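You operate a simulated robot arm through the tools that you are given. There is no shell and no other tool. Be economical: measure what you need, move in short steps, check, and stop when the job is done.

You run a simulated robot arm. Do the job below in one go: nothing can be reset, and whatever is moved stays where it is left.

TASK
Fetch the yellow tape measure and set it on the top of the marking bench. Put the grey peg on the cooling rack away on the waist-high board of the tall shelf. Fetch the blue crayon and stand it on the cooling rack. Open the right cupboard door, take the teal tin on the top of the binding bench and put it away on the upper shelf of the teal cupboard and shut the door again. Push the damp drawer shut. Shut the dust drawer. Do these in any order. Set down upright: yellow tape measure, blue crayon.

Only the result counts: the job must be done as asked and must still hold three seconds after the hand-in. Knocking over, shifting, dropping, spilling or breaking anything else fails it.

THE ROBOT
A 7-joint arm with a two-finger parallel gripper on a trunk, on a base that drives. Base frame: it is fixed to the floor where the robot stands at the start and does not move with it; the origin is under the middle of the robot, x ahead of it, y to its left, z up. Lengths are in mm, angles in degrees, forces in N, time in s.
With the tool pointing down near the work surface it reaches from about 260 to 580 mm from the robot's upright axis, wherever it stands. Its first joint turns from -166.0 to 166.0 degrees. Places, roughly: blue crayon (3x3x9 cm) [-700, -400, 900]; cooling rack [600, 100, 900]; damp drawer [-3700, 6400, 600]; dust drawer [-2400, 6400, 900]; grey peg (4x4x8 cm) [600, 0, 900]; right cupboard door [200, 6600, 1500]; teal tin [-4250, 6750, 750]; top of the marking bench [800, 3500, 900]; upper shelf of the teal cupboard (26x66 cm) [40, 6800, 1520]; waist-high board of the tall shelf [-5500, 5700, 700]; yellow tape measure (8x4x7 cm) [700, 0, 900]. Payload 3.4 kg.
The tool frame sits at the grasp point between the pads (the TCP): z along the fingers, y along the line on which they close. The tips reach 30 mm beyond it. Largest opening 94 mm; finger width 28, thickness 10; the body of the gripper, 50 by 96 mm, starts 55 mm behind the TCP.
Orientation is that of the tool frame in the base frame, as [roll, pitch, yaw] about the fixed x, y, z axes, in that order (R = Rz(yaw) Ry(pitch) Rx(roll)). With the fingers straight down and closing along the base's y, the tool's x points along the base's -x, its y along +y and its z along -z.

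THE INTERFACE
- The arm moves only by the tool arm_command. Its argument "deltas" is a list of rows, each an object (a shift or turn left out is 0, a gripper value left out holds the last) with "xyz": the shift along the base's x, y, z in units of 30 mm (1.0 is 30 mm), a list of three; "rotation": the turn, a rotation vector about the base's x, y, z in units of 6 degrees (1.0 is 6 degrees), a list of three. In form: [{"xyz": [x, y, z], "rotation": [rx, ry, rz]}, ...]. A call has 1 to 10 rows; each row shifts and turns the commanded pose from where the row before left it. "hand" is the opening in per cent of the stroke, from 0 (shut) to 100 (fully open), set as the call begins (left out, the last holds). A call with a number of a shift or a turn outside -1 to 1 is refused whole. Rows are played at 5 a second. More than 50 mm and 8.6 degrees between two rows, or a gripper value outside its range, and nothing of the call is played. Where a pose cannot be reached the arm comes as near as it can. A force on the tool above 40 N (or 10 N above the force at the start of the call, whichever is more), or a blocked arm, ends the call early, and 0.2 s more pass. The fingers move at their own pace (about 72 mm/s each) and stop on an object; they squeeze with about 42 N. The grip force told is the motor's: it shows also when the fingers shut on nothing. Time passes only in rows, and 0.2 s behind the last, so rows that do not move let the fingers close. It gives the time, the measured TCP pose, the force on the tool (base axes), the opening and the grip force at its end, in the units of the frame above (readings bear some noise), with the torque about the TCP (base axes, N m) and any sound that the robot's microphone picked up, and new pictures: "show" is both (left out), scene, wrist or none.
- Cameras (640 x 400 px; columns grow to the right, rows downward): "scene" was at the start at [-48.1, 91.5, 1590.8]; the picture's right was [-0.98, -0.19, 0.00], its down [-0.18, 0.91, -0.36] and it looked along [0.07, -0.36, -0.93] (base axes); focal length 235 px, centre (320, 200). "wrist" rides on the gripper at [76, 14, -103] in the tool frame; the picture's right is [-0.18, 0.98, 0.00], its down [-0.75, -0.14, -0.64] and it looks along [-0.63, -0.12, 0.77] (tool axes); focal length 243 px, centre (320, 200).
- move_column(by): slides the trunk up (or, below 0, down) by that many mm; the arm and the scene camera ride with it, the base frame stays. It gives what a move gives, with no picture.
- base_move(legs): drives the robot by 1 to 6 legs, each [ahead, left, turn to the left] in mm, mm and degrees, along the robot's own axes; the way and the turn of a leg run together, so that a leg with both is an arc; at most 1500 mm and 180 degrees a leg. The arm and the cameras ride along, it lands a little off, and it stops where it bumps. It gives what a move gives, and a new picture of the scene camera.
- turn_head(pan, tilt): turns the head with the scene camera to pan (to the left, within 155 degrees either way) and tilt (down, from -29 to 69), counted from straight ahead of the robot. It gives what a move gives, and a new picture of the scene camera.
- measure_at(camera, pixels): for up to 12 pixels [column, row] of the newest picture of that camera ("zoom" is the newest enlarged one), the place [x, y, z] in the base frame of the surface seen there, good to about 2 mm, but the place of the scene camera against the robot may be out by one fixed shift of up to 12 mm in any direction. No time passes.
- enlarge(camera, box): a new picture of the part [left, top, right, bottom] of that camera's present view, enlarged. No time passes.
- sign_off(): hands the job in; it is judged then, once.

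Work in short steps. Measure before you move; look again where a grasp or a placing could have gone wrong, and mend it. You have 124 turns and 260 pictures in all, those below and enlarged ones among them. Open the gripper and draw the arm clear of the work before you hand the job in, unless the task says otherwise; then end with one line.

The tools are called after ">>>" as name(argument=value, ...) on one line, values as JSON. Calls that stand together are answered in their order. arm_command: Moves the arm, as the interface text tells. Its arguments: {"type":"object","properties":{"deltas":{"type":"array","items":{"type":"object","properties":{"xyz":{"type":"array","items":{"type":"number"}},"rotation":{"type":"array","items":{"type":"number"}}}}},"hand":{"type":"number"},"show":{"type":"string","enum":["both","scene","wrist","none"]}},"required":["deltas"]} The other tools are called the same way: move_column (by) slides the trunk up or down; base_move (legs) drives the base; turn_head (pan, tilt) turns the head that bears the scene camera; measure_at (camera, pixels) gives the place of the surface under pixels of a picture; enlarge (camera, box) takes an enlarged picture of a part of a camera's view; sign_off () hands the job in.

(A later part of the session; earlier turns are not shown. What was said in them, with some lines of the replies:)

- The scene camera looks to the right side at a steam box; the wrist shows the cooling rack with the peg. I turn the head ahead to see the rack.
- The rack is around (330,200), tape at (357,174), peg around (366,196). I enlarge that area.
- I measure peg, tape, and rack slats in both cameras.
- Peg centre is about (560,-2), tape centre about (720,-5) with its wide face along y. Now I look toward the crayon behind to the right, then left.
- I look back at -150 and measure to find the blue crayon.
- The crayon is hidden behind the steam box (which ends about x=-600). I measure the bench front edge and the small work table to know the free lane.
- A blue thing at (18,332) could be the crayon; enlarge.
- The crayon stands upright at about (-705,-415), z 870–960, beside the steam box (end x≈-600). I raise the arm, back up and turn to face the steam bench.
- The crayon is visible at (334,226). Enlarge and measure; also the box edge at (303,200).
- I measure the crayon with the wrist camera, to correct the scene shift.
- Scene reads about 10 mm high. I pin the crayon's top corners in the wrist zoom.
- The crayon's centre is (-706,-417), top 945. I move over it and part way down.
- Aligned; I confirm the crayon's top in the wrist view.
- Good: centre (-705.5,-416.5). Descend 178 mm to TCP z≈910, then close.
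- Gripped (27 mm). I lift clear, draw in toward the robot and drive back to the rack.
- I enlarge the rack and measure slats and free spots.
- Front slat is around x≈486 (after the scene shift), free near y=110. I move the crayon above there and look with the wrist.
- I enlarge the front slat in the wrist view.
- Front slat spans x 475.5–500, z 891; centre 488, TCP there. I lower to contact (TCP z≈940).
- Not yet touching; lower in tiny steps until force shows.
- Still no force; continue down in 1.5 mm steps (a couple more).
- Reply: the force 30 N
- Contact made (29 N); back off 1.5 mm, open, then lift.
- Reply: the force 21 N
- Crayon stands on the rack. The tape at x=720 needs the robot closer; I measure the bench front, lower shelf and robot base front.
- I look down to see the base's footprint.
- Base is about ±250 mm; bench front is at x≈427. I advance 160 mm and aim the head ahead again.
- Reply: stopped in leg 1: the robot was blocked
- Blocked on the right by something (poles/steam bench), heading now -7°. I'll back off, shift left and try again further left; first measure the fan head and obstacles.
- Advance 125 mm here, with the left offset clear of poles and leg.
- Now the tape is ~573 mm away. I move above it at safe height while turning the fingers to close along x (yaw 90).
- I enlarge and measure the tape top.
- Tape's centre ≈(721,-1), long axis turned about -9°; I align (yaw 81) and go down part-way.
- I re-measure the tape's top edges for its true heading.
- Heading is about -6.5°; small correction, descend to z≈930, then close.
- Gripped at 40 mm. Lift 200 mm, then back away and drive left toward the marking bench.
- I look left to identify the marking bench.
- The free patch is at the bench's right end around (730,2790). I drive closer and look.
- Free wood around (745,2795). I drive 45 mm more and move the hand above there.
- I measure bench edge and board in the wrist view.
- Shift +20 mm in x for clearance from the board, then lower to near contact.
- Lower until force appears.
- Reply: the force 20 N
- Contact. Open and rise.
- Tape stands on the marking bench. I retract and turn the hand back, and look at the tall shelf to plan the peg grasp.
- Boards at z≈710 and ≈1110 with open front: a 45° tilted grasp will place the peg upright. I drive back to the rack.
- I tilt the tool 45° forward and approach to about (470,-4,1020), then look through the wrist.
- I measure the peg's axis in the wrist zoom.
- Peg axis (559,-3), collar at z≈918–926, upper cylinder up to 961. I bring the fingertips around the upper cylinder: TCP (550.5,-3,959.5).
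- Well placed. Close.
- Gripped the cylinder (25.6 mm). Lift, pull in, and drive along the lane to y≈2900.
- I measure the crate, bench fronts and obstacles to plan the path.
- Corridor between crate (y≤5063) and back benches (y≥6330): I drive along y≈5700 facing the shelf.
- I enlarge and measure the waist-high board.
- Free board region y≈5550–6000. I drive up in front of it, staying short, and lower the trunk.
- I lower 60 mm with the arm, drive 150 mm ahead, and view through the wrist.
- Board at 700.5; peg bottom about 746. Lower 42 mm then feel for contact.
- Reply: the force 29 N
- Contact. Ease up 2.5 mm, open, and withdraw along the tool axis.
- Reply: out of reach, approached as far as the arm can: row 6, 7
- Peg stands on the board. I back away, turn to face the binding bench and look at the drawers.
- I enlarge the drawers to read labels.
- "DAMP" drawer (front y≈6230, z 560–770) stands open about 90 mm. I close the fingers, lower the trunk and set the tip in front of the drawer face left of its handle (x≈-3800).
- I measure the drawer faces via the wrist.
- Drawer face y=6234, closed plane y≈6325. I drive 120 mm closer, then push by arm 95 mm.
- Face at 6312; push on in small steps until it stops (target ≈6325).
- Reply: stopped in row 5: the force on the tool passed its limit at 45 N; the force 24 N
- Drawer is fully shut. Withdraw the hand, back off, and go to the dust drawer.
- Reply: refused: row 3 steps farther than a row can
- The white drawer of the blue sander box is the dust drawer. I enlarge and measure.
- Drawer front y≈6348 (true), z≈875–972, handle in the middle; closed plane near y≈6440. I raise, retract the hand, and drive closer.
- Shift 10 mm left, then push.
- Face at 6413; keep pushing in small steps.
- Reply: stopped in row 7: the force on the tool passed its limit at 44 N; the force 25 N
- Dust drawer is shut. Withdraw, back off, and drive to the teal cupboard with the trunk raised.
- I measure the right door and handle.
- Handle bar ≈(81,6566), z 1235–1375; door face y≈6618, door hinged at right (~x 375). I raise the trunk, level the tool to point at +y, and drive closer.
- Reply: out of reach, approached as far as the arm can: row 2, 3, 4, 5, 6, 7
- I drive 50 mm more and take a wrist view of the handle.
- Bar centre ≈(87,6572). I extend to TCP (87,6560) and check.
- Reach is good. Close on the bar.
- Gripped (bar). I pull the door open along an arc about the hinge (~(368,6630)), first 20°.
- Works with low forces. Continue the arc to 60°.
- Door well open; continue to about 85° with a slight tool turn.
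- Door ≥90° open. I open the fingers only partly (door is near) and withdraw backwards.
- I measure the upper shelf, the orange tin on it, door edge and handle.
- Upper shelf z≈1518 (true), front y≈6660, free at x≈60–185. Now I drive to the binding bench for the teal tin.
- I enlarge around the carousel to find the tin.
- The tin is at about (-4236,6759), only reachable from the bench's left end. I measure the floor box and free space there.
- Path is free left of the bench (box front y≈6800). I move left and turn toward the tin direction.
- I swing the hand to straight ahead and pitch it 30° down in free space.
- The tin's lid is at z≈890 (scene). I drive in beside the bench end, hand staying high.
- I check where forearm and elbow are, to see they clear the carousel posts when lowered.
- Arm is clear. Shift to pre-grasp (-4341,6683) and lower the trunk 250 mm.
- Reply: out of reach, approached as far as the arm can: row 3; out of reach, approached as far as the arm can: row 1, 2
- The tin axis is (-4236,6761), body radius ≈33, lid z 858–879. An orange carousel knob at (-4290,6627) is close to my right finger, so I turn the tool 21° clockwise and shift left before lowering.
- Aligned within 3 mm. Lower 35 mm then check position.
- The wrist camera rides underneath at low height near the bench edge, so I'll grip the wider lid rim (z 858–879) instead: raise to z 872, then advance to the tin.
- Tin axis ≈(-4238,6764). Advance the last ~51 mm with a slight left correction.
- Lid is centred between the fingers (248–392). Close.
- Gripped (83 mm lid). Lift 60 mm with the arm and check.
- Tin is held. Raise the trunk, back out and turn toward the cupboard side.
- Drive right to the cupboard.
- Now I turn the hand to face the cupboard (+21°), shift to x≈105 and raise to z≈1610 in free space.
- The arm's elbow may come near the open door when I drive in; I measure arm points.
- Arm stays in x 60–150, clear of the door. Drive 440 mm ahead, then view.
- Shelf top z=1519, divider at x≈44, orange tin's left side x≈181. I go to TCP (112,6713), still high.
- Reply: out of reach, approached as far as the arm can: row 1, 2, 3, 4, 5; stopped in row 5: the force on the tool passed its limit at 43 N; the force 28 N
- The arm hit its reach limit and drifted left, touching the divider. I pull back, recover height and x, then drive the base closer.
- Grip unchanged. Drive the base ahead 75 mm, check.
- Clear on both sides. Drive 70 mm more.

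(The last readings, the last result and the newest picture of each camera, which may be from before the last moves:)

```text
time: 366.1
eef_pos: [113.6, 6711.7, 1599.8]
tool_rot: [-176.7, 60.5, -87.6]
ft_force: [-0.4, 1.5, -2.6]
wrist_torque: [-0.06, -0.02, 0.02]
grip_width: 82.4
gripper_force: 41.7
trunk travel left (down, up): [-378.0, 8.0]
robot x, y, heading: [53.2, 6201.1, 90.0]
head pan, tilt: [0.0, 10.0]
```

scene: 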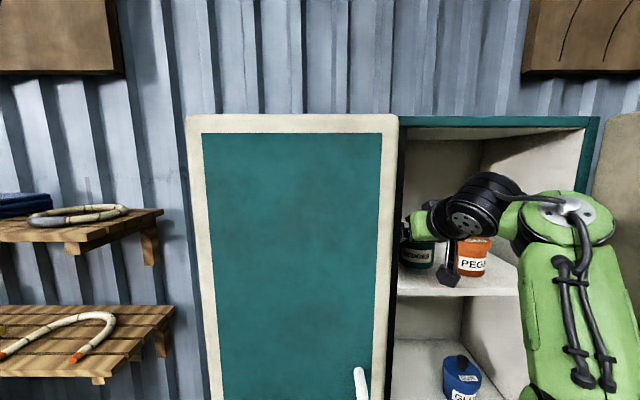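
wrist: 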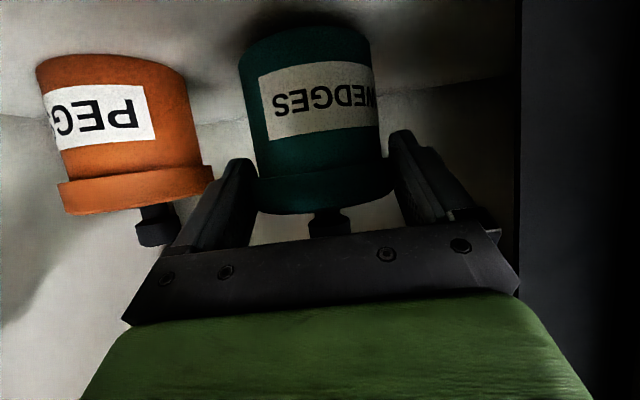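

Lower in small steps until contact.

>>> arm_command(deltas=[{"xyz": [0, 0, -0.2]}, {}], show="none")

>>> arm_command(deltas=[{"xyz": [0, 0, -0.06]}, {}], show="none")

>>> arm_command(deltas=[{"xyz": [0, 0, -0.05]}, {}], show="none")

```text
time: 366.7
eef_pos: [113.1, 6711.8, 1593.8]
tool_rot: [-176.7, 60.6, -87.6]
ft_force: [-0.5, -0.1, -3.4]
wrist_torque: [-0.08, -0.02, 0.01]
grip_width: 82.4
gripper_force: 41.8
trunk travel left (down, up): [-378.0, 8.0]
robot x, y, heading: [50.0, 6203.4, 90.1]
head pan, tilt: [0.0, 10.0]
```

```text
time: 367.3
eef_pos: [113.5, 6711.5, 1591.5]
tool_rot: [-176.8, 60.5, -87.5]
ft_force: [0.1, 0.2, -2.7]
wrist_torque: [-0.05, 0.02, 0.01]
grip_width: 82.3
gripper_force: 42.0
trunk travel left (down, up): [-378.0, 8.0]
robot x, y, heading: [54.1, 6204.1, 90.1]
head pan, tilt: [0.0, 10.0]
```

```text
time: 367.9
eef_pos: [113.2, 6710.8, 1589.8]
tool_rot: [-176.6, 60.6, -87.6]
ft_force: [-0.1, 0.1, -2.2]
wrist_torque: [-0.02, 0.0, 0.02]
grip_width: 82.4
gripper_force: 41.6
trunk travel left (down, up): [-378.0, 8.0]
robot x, y, heading: [51.7, 6205.4, 90.2]
head pan, tilt: [0.0, 10.0]
```

>>> arm_command(deltas=[{"xyz": [0, 0, -0.05]}, {}], show="none")

>>> arm_command(deltas=[{"xyz": [0, 0, -0.05]}, {}], show="none")

```text
time: 368.5
eef_pos: [114.2, 6710.1, 1589.2]
tool_rot: [-176.8, 60.6, -87.6]
ft_force: [-0.1, 0.1, -2.4]
wrist_torque: [-0.02, 0.06, 0.0]
grip_width: 82.6
gripper_force: 41.5
trunk travel left (down, up): [-378.0, 8.0]
robot x, y, heading: [55.2, 6203.7, 89.9]
head pan, tilt: [0.0, 10.0]
```

```text
time: 369.1
eef_pos: [114.6, 6711.0, 1589.2]
tool_rot: [-176.7, 60.6, -87.5]
ft_force: [0.6, -1.0, -0.1]
wrist_torque: [-0.06, 0.1, 0.01]
grip_width: 82.4
gripper_force: 42.6
trunk travel left (down, up): [-378.0, 8.0]
robot x, y, heading: [52.9, 6201.4, 89.7]
head pan, tilt: [0.0, 10.0]
```

Just touching. Open and withdraw along the tool axis.

>>> arm_command(deltas=[{"xyz": [0, 0, -0.03]}, {}, {}], hand=98, show="none")

>>> arm_command(deltas=[{"xyz": [0, -0.3, 0.15]}, {"xyz": [0, -0.6, 0.35]}, {"xyz": [0, -0.6, 0.1]}], show="wrist")

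```text
time: 369.9
eef_pos: [114.5, 6711.8, 1587.6]
tool_rot: [-176.8, 60.6, -87.6]
ft_force: [0.1, 0.0, 0.4]
wrist_torque: [-0.02, 0.0, 0.02]
grip_width: 92.2
gripper_force: 0.1
trunk travel left (down, up): [-378.0, 8.0]
robot x, y, heading: [52.3, 6202.5, 90.0]
head pan, tilt: [0.0, 10.0]
```

```text
time: 370.7
eef_pos: [115.3, 6665.3, 1606.4]
tool_rot: [-176.7, 60.5, -87.6]
ft_force: [-0.1, -1.2, 0.5]
wrist_torque: [-0.03, 0.01, -0.01]
grip_width: 91.9
gripper_force: 0.1
trunk travel left (down, up): [-378.0, 8.0]
robot x, y, heading: [50.5, 6201.3, 90.0]
head pan, tilt: [0.0, 10.0]
```

wrist: 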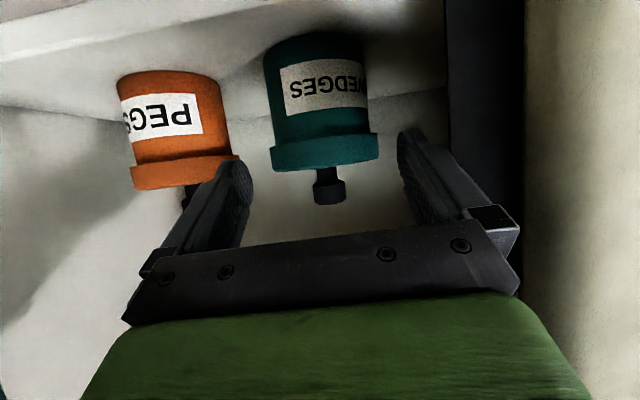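

Tin stands on the upper shelf. Drive straight back 490 mm and look.

>>> base_move(legs=[[-490, 0, 0]])

>>> arm_command(deltas=[{"xyz": [0.9, -0.25, -0.9], "rotation": [1, 0, 0]}, {"xyz": [0.9, -0.25, -0.9], "rotation": [1, 0, 0]}, {"xyz": [0.9, -0.25, -0.9], "rotation": [1, 0, 0]}, {"xyz": [0.9, -0.25, -0.9], "rotation": [1, 0, 0]}, {"xyz": [0.9, -0.25, -0.9], "rotation": [0.9, 0, 0]}, {"xyz": [0.9, 0, -0.9], "rotation": [0, 0, 1]}, {"xyz": [0.9, 0, -0.9], "rotation": [0, 0, 1]}, {"xyz": [0.9, 0, -0.9]}, {"xyz": [0.9, 0, -0.9]}, {"xyz": [0.9, 0, -0.9]}], hand=100, show="both")

```text
time: 373.6
eef_pos: [115.5, 6179.0, 1606.1]
tool_rot: [-176.8, 60.5, -87.5]
ft_force: [0.1, -0.3, -1.2]
wrist_torque: [0.02, -0.01, 0.01]
grip_width: 92.0
gripper_force: 0.1
trunk travel left (down, up): [-378.0, 8.0]
robot x, y, heading: [55.4, 5714.2, 90.1]
head pan, tilt: [0.0, 10.0]
```

scene: 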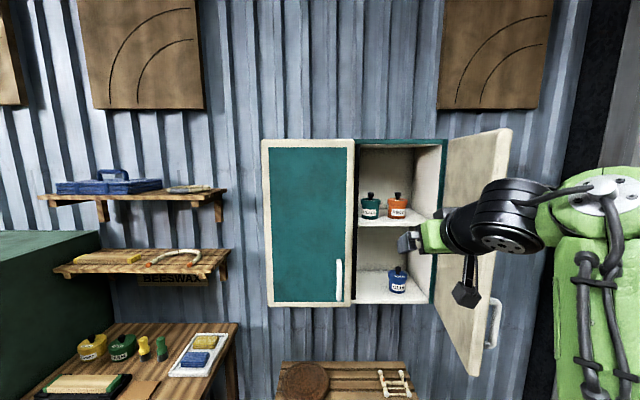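

```text
time: 375.8
eef_pos: [386.4, 6142.1, 1332.7]
tool_rot: [-81.9, 88.9, 19.0]
ft_force: [1.1, 0.5, 0.8]
wrist_torque: [0.01, 0.01, 0.01]
grip_width: 94.1
gripper_force: 0.0
trunk travel left (down, up): [-378.0, 8.0]
robot x, y, heading: [51.9, 5715.2, 89.9]
head pan, tilt: [0.0, 10.0]
```

scene: 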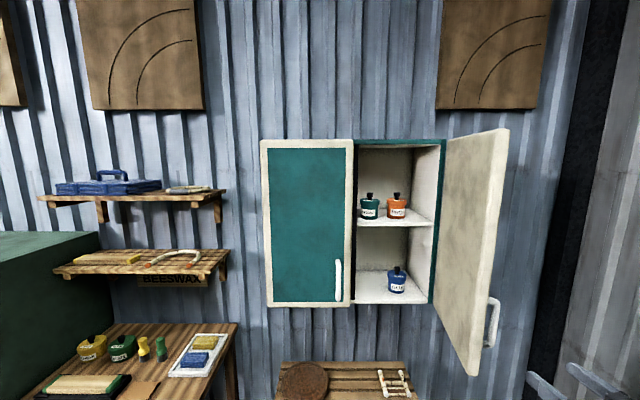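
wrist: 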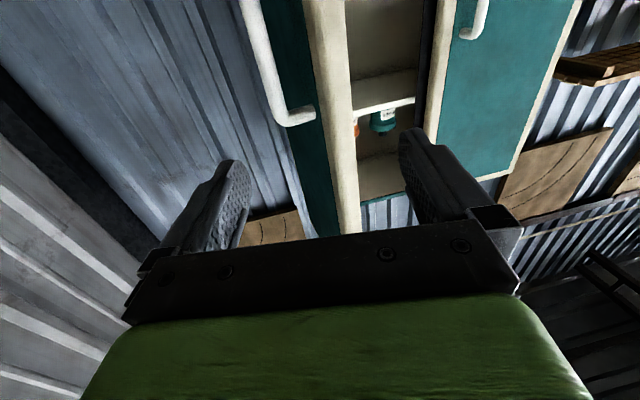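

Tin placed well. I measure the handle bar from the wrist.

>>> measure_at(camera="wrist", pixels=[[285, 118], [272, 90], [262, 50], [253, 15], [308, 115], [335, 120], [320, 60], [300, 60]])

```text
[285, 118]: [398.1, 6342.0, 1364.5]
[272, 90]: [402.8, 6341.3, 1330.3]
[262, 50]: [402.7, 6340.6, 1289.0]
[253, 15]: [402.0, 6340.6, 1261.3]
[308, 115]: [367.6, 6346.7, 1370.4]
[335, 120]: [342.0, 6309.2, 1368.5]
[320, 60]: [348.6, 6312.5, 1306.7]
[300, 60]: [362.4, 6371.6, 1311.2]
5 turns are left
```

Five turns left: set the hand in line with the handle (partly open) and drive in.

>>> arm_command(deltas=[{"xyz": [0.65, 0, -0.35]}, {"xyz": [0.6, 0, -0.35]}, {}], hand=50, show="none")

>>> base_move(legs=[[140, 0, 0]])

>>> arm_command(deltas=[{}], show="wrist")

>>> measure_at(camera="wrist", pixels=[[280, 100], [290, 100], [300, 100], [310, 100], [320, 100], [300, 60], [290, 60], [310, 130], [320, 130], [300, 130]])

```text
time: 376.6
eef_pos: [422.6, 6142.6, 1312.9]
tool_rot: [-89.5, 88.8, 11.4]
ft_force: [0.3, 1.3, 0.0]
wrist_torque: [0.01, 0.05, -0.05]
grip_width: 46.9
gripper_force: 0.0
trunk travel left (down, up): [-378.0, 8.0]
robot x, y, heading: [51.8, 5714.8, 90.1]
head pan, tilt: [0.0, 10.0]
```

```text
time: 377.9
eef_pos: [421.9, 6283.8, 1312.8]
tool_rot: [-89.7, 88.8, 11.3]
ft_force: [-0.6, 0.4, 0.0]
wrist_torque: [0.02, 0.01, -0.02]
grip_width: 46.9
gripper_force: 0.1
trunk travel left (down, up): [-378.0, 8.0]
robot x, y, heading: [53.4, 5854.7, 90.3]
head pan, tilt: [0.0, 10.0]
```

scene: 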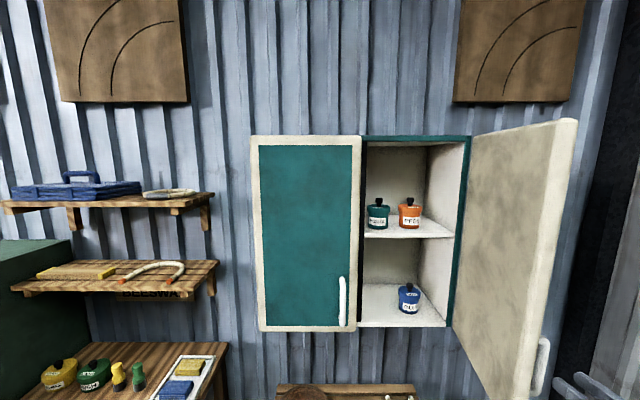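

```text
time: 378.3
eef_pos: [421.9, 6281.6, 1313.9]
tool_rot: [-86.7, 88.8, 14.1]
ft_force: [0.6, 0.0, -0.9]
wrist_torque: [0.02, 0.01, 0.0]
grip_width: 46.9
gripper_force: 0.0
trunk travel left (down, up): [-378.0, 8.0]
robot x, y, heading: [54.9, 5855.0, 89.9]
head pan, tilt: [0.0, 10.0]
```

wrist: 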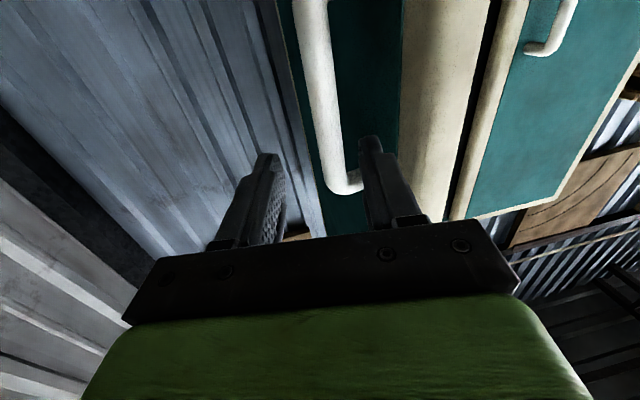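

```text
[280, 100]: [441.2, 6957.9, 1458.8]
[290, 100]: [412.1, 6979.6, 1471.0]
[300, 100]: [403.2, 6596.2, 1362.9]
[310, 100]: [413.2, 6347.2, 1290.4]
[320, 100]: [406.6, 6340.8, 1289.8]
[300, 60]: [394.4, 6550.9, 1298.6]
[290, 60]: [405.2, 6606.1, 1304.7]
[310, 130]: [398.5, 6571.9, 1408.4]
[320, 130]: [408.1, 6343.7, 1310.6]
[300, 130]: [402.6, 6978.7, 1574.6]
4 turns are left
```

Bar centre ≈(403,6349). Approach, close, and swing the door back along the reversed arc to ~10°.

>>> arm_command(deltas=[{"xyz": [-0.28, 0.86, 0]}, {"xyz": [-0.27, 0.86, 0]}, {}], show="none")

>>> arm_command(deltas=[{}, {}, {}], hand=0, show="none")

>>> arm_command(deltas=[{"xyz": [-0.86, -0.06, 0], "rotation": [0, 0, -0.5]}, {"xyz": [-0.86, 0.01, 0], "rotation": [0, 0, -0.5]}, {"xyz": [-0.86, 0.09, 0], "rotation": [0, 0, -0.5]}, {"xyz": [-0.85, 0.16, 0], "rotation": [0, 0, -0.5]}, {"xyz": [-0.8, 0.23, 0]}, {"xyz": [-0.78, 0.3, 0]}, {"xyz": [-0.75, 0.37, 0]}, {"xyz": [-0.71, 0.43, 0]}], show="none")

>>> arm_command(deltas=[{"xyz": [-0.67, 0.49, 0]}, {"xyz": [-0.63, 0.55, 0]}, {"xyz": [-0.58, 0.6, 0]}, {"xyz": [-0.52, 0.64, 0]}, {"xyz": [-0.46, 0.69, 0]}, {"xyz": [-0.4, 0.72, 0]}, {"xyz": [-0.34, 0.76, 0]}], show="both")

```text
time: 379.1
eef_pos: [404.6, 6332.7, 1310.6]
tool_rot: [-88.3, 88.8, 12.5]
ft_force: [0.5, 0.0, -0.2]
wrist_torque: [-0.05, 0.02, 0.01]
grip_width: 46.9
gripper_force: 0.0
trunk travel left (down, up): [-378.0, 8.0]
robot x, y, heading: [51.7, 5855.0, 89.9]
head pan, tilt: [0.0, 10.0]
```

```text
time: 379.9
eef_pos: [405.0, 6334.6, 1310.6]
tool_rot: [-88.4, 88.9, 12.5]
ft_force: [0.4, 1.1, 2.2]
wrist_torque: [-0.46, 1.17, 0.0]
grip_width: 19.6
gripper_force: 44.8
trunk travel left (down, up): [-378.0, 8.0]
robot x, y, heading: [52.1, 5855.5, 89.7]
head pan, tilt: [0.0, 10.0]
```

```text
time: 381.7
eef_pos: [210.9, 6384.7, 1312.1]
tool_rot: [-88.8, 88.9, 0.1]
ft_force: [3.5, 7.2, -11.6]
wrist_torque: [-0.05, 1.36, -0.02]
grip_width: 20.1
gripper_force: 45.2
trunk travel left (down, up): [-378.0, 8.0]
robot x, y, heading: [53.5, 5852.3, 89.9]
head pan, tilt: [0.0, 10.0]
```

```text
time: 383.3
eef_pos: [102.3, 6517.4, 1313.4]
tool_rot: [-82.5, 88.8, 6.5]
ft_force: [-0.2, 1.0, -3.7]
wrist_torque: [0.98, 1.21, 0.16]
grip_width: 19.9
gripper_force: 45.0
trunk travel left (down, up): [-378.0, 8.0]
robot x, y, heading: [51.5, 5852.9, 89.8]
head pan, tilt: [0.0, 10.0]
3 turns are left
```

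scene: 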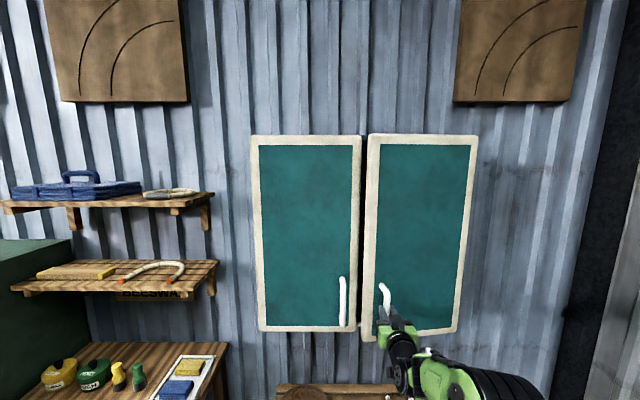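
wrist: 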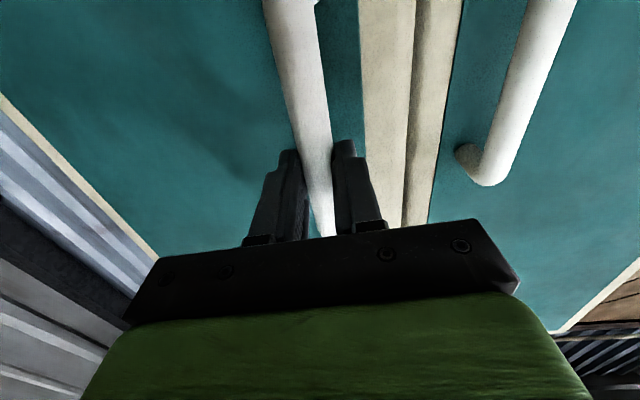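

Door at ~8°. Nudge the base 15 mm, push the last bit until it stops, then view and measure.

>>> base_move(legs=[[15, 4, 0]])

>>> arm_command(deltas=[{"xyz": [-0.2, 0.4, 0]}, {"xyz": [-0.1, 0.3, 0]}, {"xyz": [0, 0.15, 0]}, {"xyz": [0, 0.15, 0]}, {"xyz": [0, 0.15, 0]}, {"xyz": [0, 0.1, 0]}, {"xyz": [0, 0.1, 0]}], show="both")

>>> measure_at(camera="scene", pixels=[[370, 170], [400, 200], [440, 200], [300, 200], [375, 240], [355, 240]])

>>> measure_at(camera="wrist", pixels=[[200, 100], [250, 60], [340, 60], [375, 60], [430, 60], [580, 200]])

```text
time: 384.1
eef_pos: [96.4, 6528.0, 1312.5]
tool_rot: [-87.1, 88.9, 1.8]
ft_force: [-4.2, -2.4, 2.0]
wrist_torque: [-0.47, 1.38, -0.21]
grip_width: 20.0
gripper_force: 45.2
trunk travel left (down, up): [-378.0, 8.0]
robot x, y, heading: [49.0, 5868.6, 90.2]
head pan, tilt: [0.0, 10.0]
```

scene: 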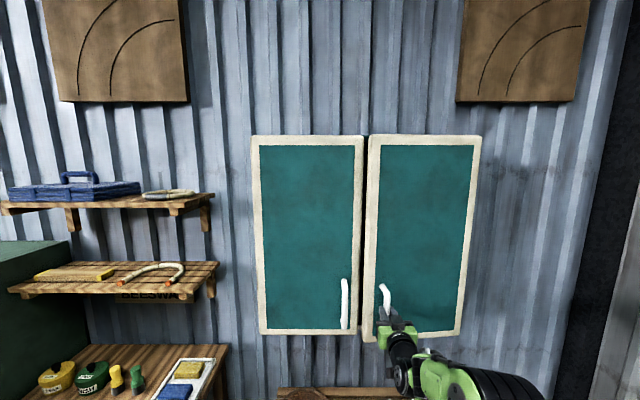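

```text
time: 385.5
eef_pos: [89.5, 6557.5, 1314.0]
tool_rot: [-103.3, 89.1, -14.1]
ft_force: [-2.4, -31.4, 2.8]
wrist_torque: [0.34, 1.32, -0.01]
grip_width: 19.6
gripper_force: 45.0
trunk travel left (down, up): [-378.0, 8.0]
robot x, y, heading: [46.0, 5868.0, 90.3]
head pan, tilt: [0.0, 10.0]
stopped in row 7: the force on the tool passed its limit at 42 N (the readings are from after the stop); the commanded pose is now the measured one
```

scene: 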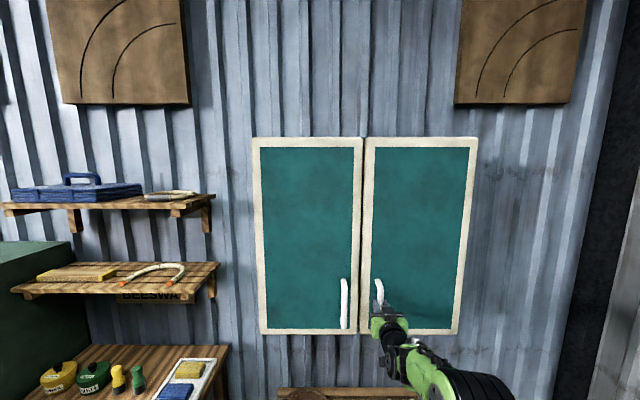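
wrist: 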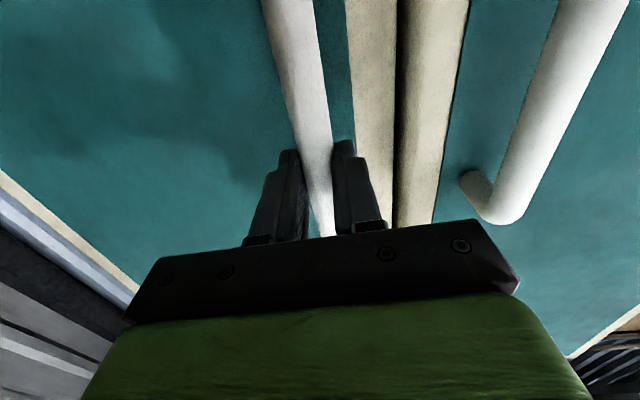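

```text
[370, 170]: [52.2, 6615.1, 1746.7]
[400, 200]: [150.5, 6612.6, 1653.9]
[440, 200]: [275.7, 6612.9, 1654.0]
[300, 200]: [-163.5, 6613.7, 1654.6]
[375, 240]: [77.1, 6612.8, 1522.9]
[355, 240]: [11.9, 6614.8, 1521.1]
```

```text
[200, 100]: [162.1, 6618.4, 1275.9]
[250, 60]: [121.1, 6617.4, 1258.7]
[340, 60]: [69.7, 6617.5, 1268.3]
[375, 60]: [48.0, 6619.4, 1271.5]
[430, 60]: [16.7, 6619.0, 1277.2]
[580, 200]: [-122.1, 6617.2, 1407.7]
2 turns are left
```

The door is shut flush with the left one (y≈6613 on both). Open the fingers, withdraw straight back and drive clear.

>>> arm_command(deltas=[{}, {}, {}], hand=60, show="none")

>>> arm_command(deltas=[{"xyz": [0, -0.7, 0]}, {"xyz": [0, -0.9, 0]}, {"xyz": [0, -1, 0]}, {"xyz": [0, -1, 0]}, {}], show="none")

>>> base_move(legs=[[-250, 0, 0]])

```text
time: 386.3
eef_pos: [88.5, 6569.1, 1307.0]
tool_rot: [-121.6, 88.8, -32.5]
ft_force: [0.3, -0.2, -0.5]
wrist_torque: [0.04, 0.0, 0.0]
grip_width: 56.3
gripper_force: 0.0
trunk travel left (down, up): [-378.0, 8.0]
robot x, y, heading: [50.8, 5869.6, 90.1]
head pan, tilt: [0.0, 10.0]
```

```text
time: 387.5
eef_pos: [88.2, 6458.7, 1308.5]
tool_rot: [-119.7, 88.7, -30.7]
ft_force: [0.1, -0.7, 0.3]
wrist_torque: [0.01, 0.01, -0.02]
grip_width: 56.5
gripper_force: 0.1
trunk travel left (down, up): [-378.0, 8.0]
robot x, y, heading: [50.9, 5868.2, 90.1]
head pan, tilt: [0.0, 10.0]
```

```text
time: 389.4
eef_pos: [91.1, 6206.8, 1308.2]
tool_rot: [-118.7, 88.6, -29.8]
ft_force: [0.3, -1.2, 0.4]
wrist_torque: [-0.03, 0.0, 0.02]
grip_width: 56.2
gripper_force: 0.0
trunk travel left (down, up): [-378.0, 8.0]
robot x, y, heading: [52.0, 5620.5, 89.8]
head pan, tilt: [0.0, 10.0]
1 turns are left
```

scene: 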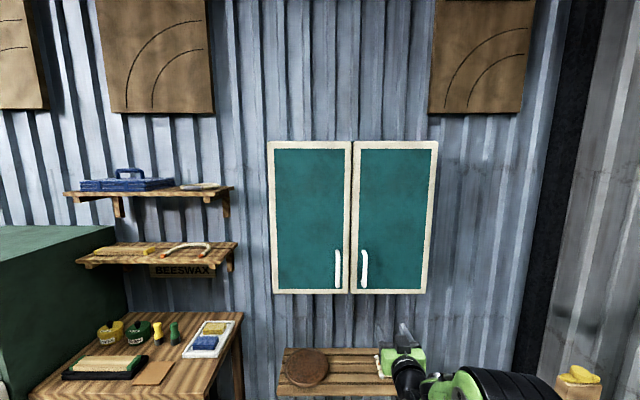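

The door is shut and the hand is clear of the work; handing in.

>>> sign_off()

```text
The job is handed in.
```

All six jobs are done and handed in. The tape measure is on the marking bench, the peg is on the waist-high board, and the crayon stands on the cooling rack. The teal tin is on the cupboard's upper shelf with the door shut, and both drawers are closed.
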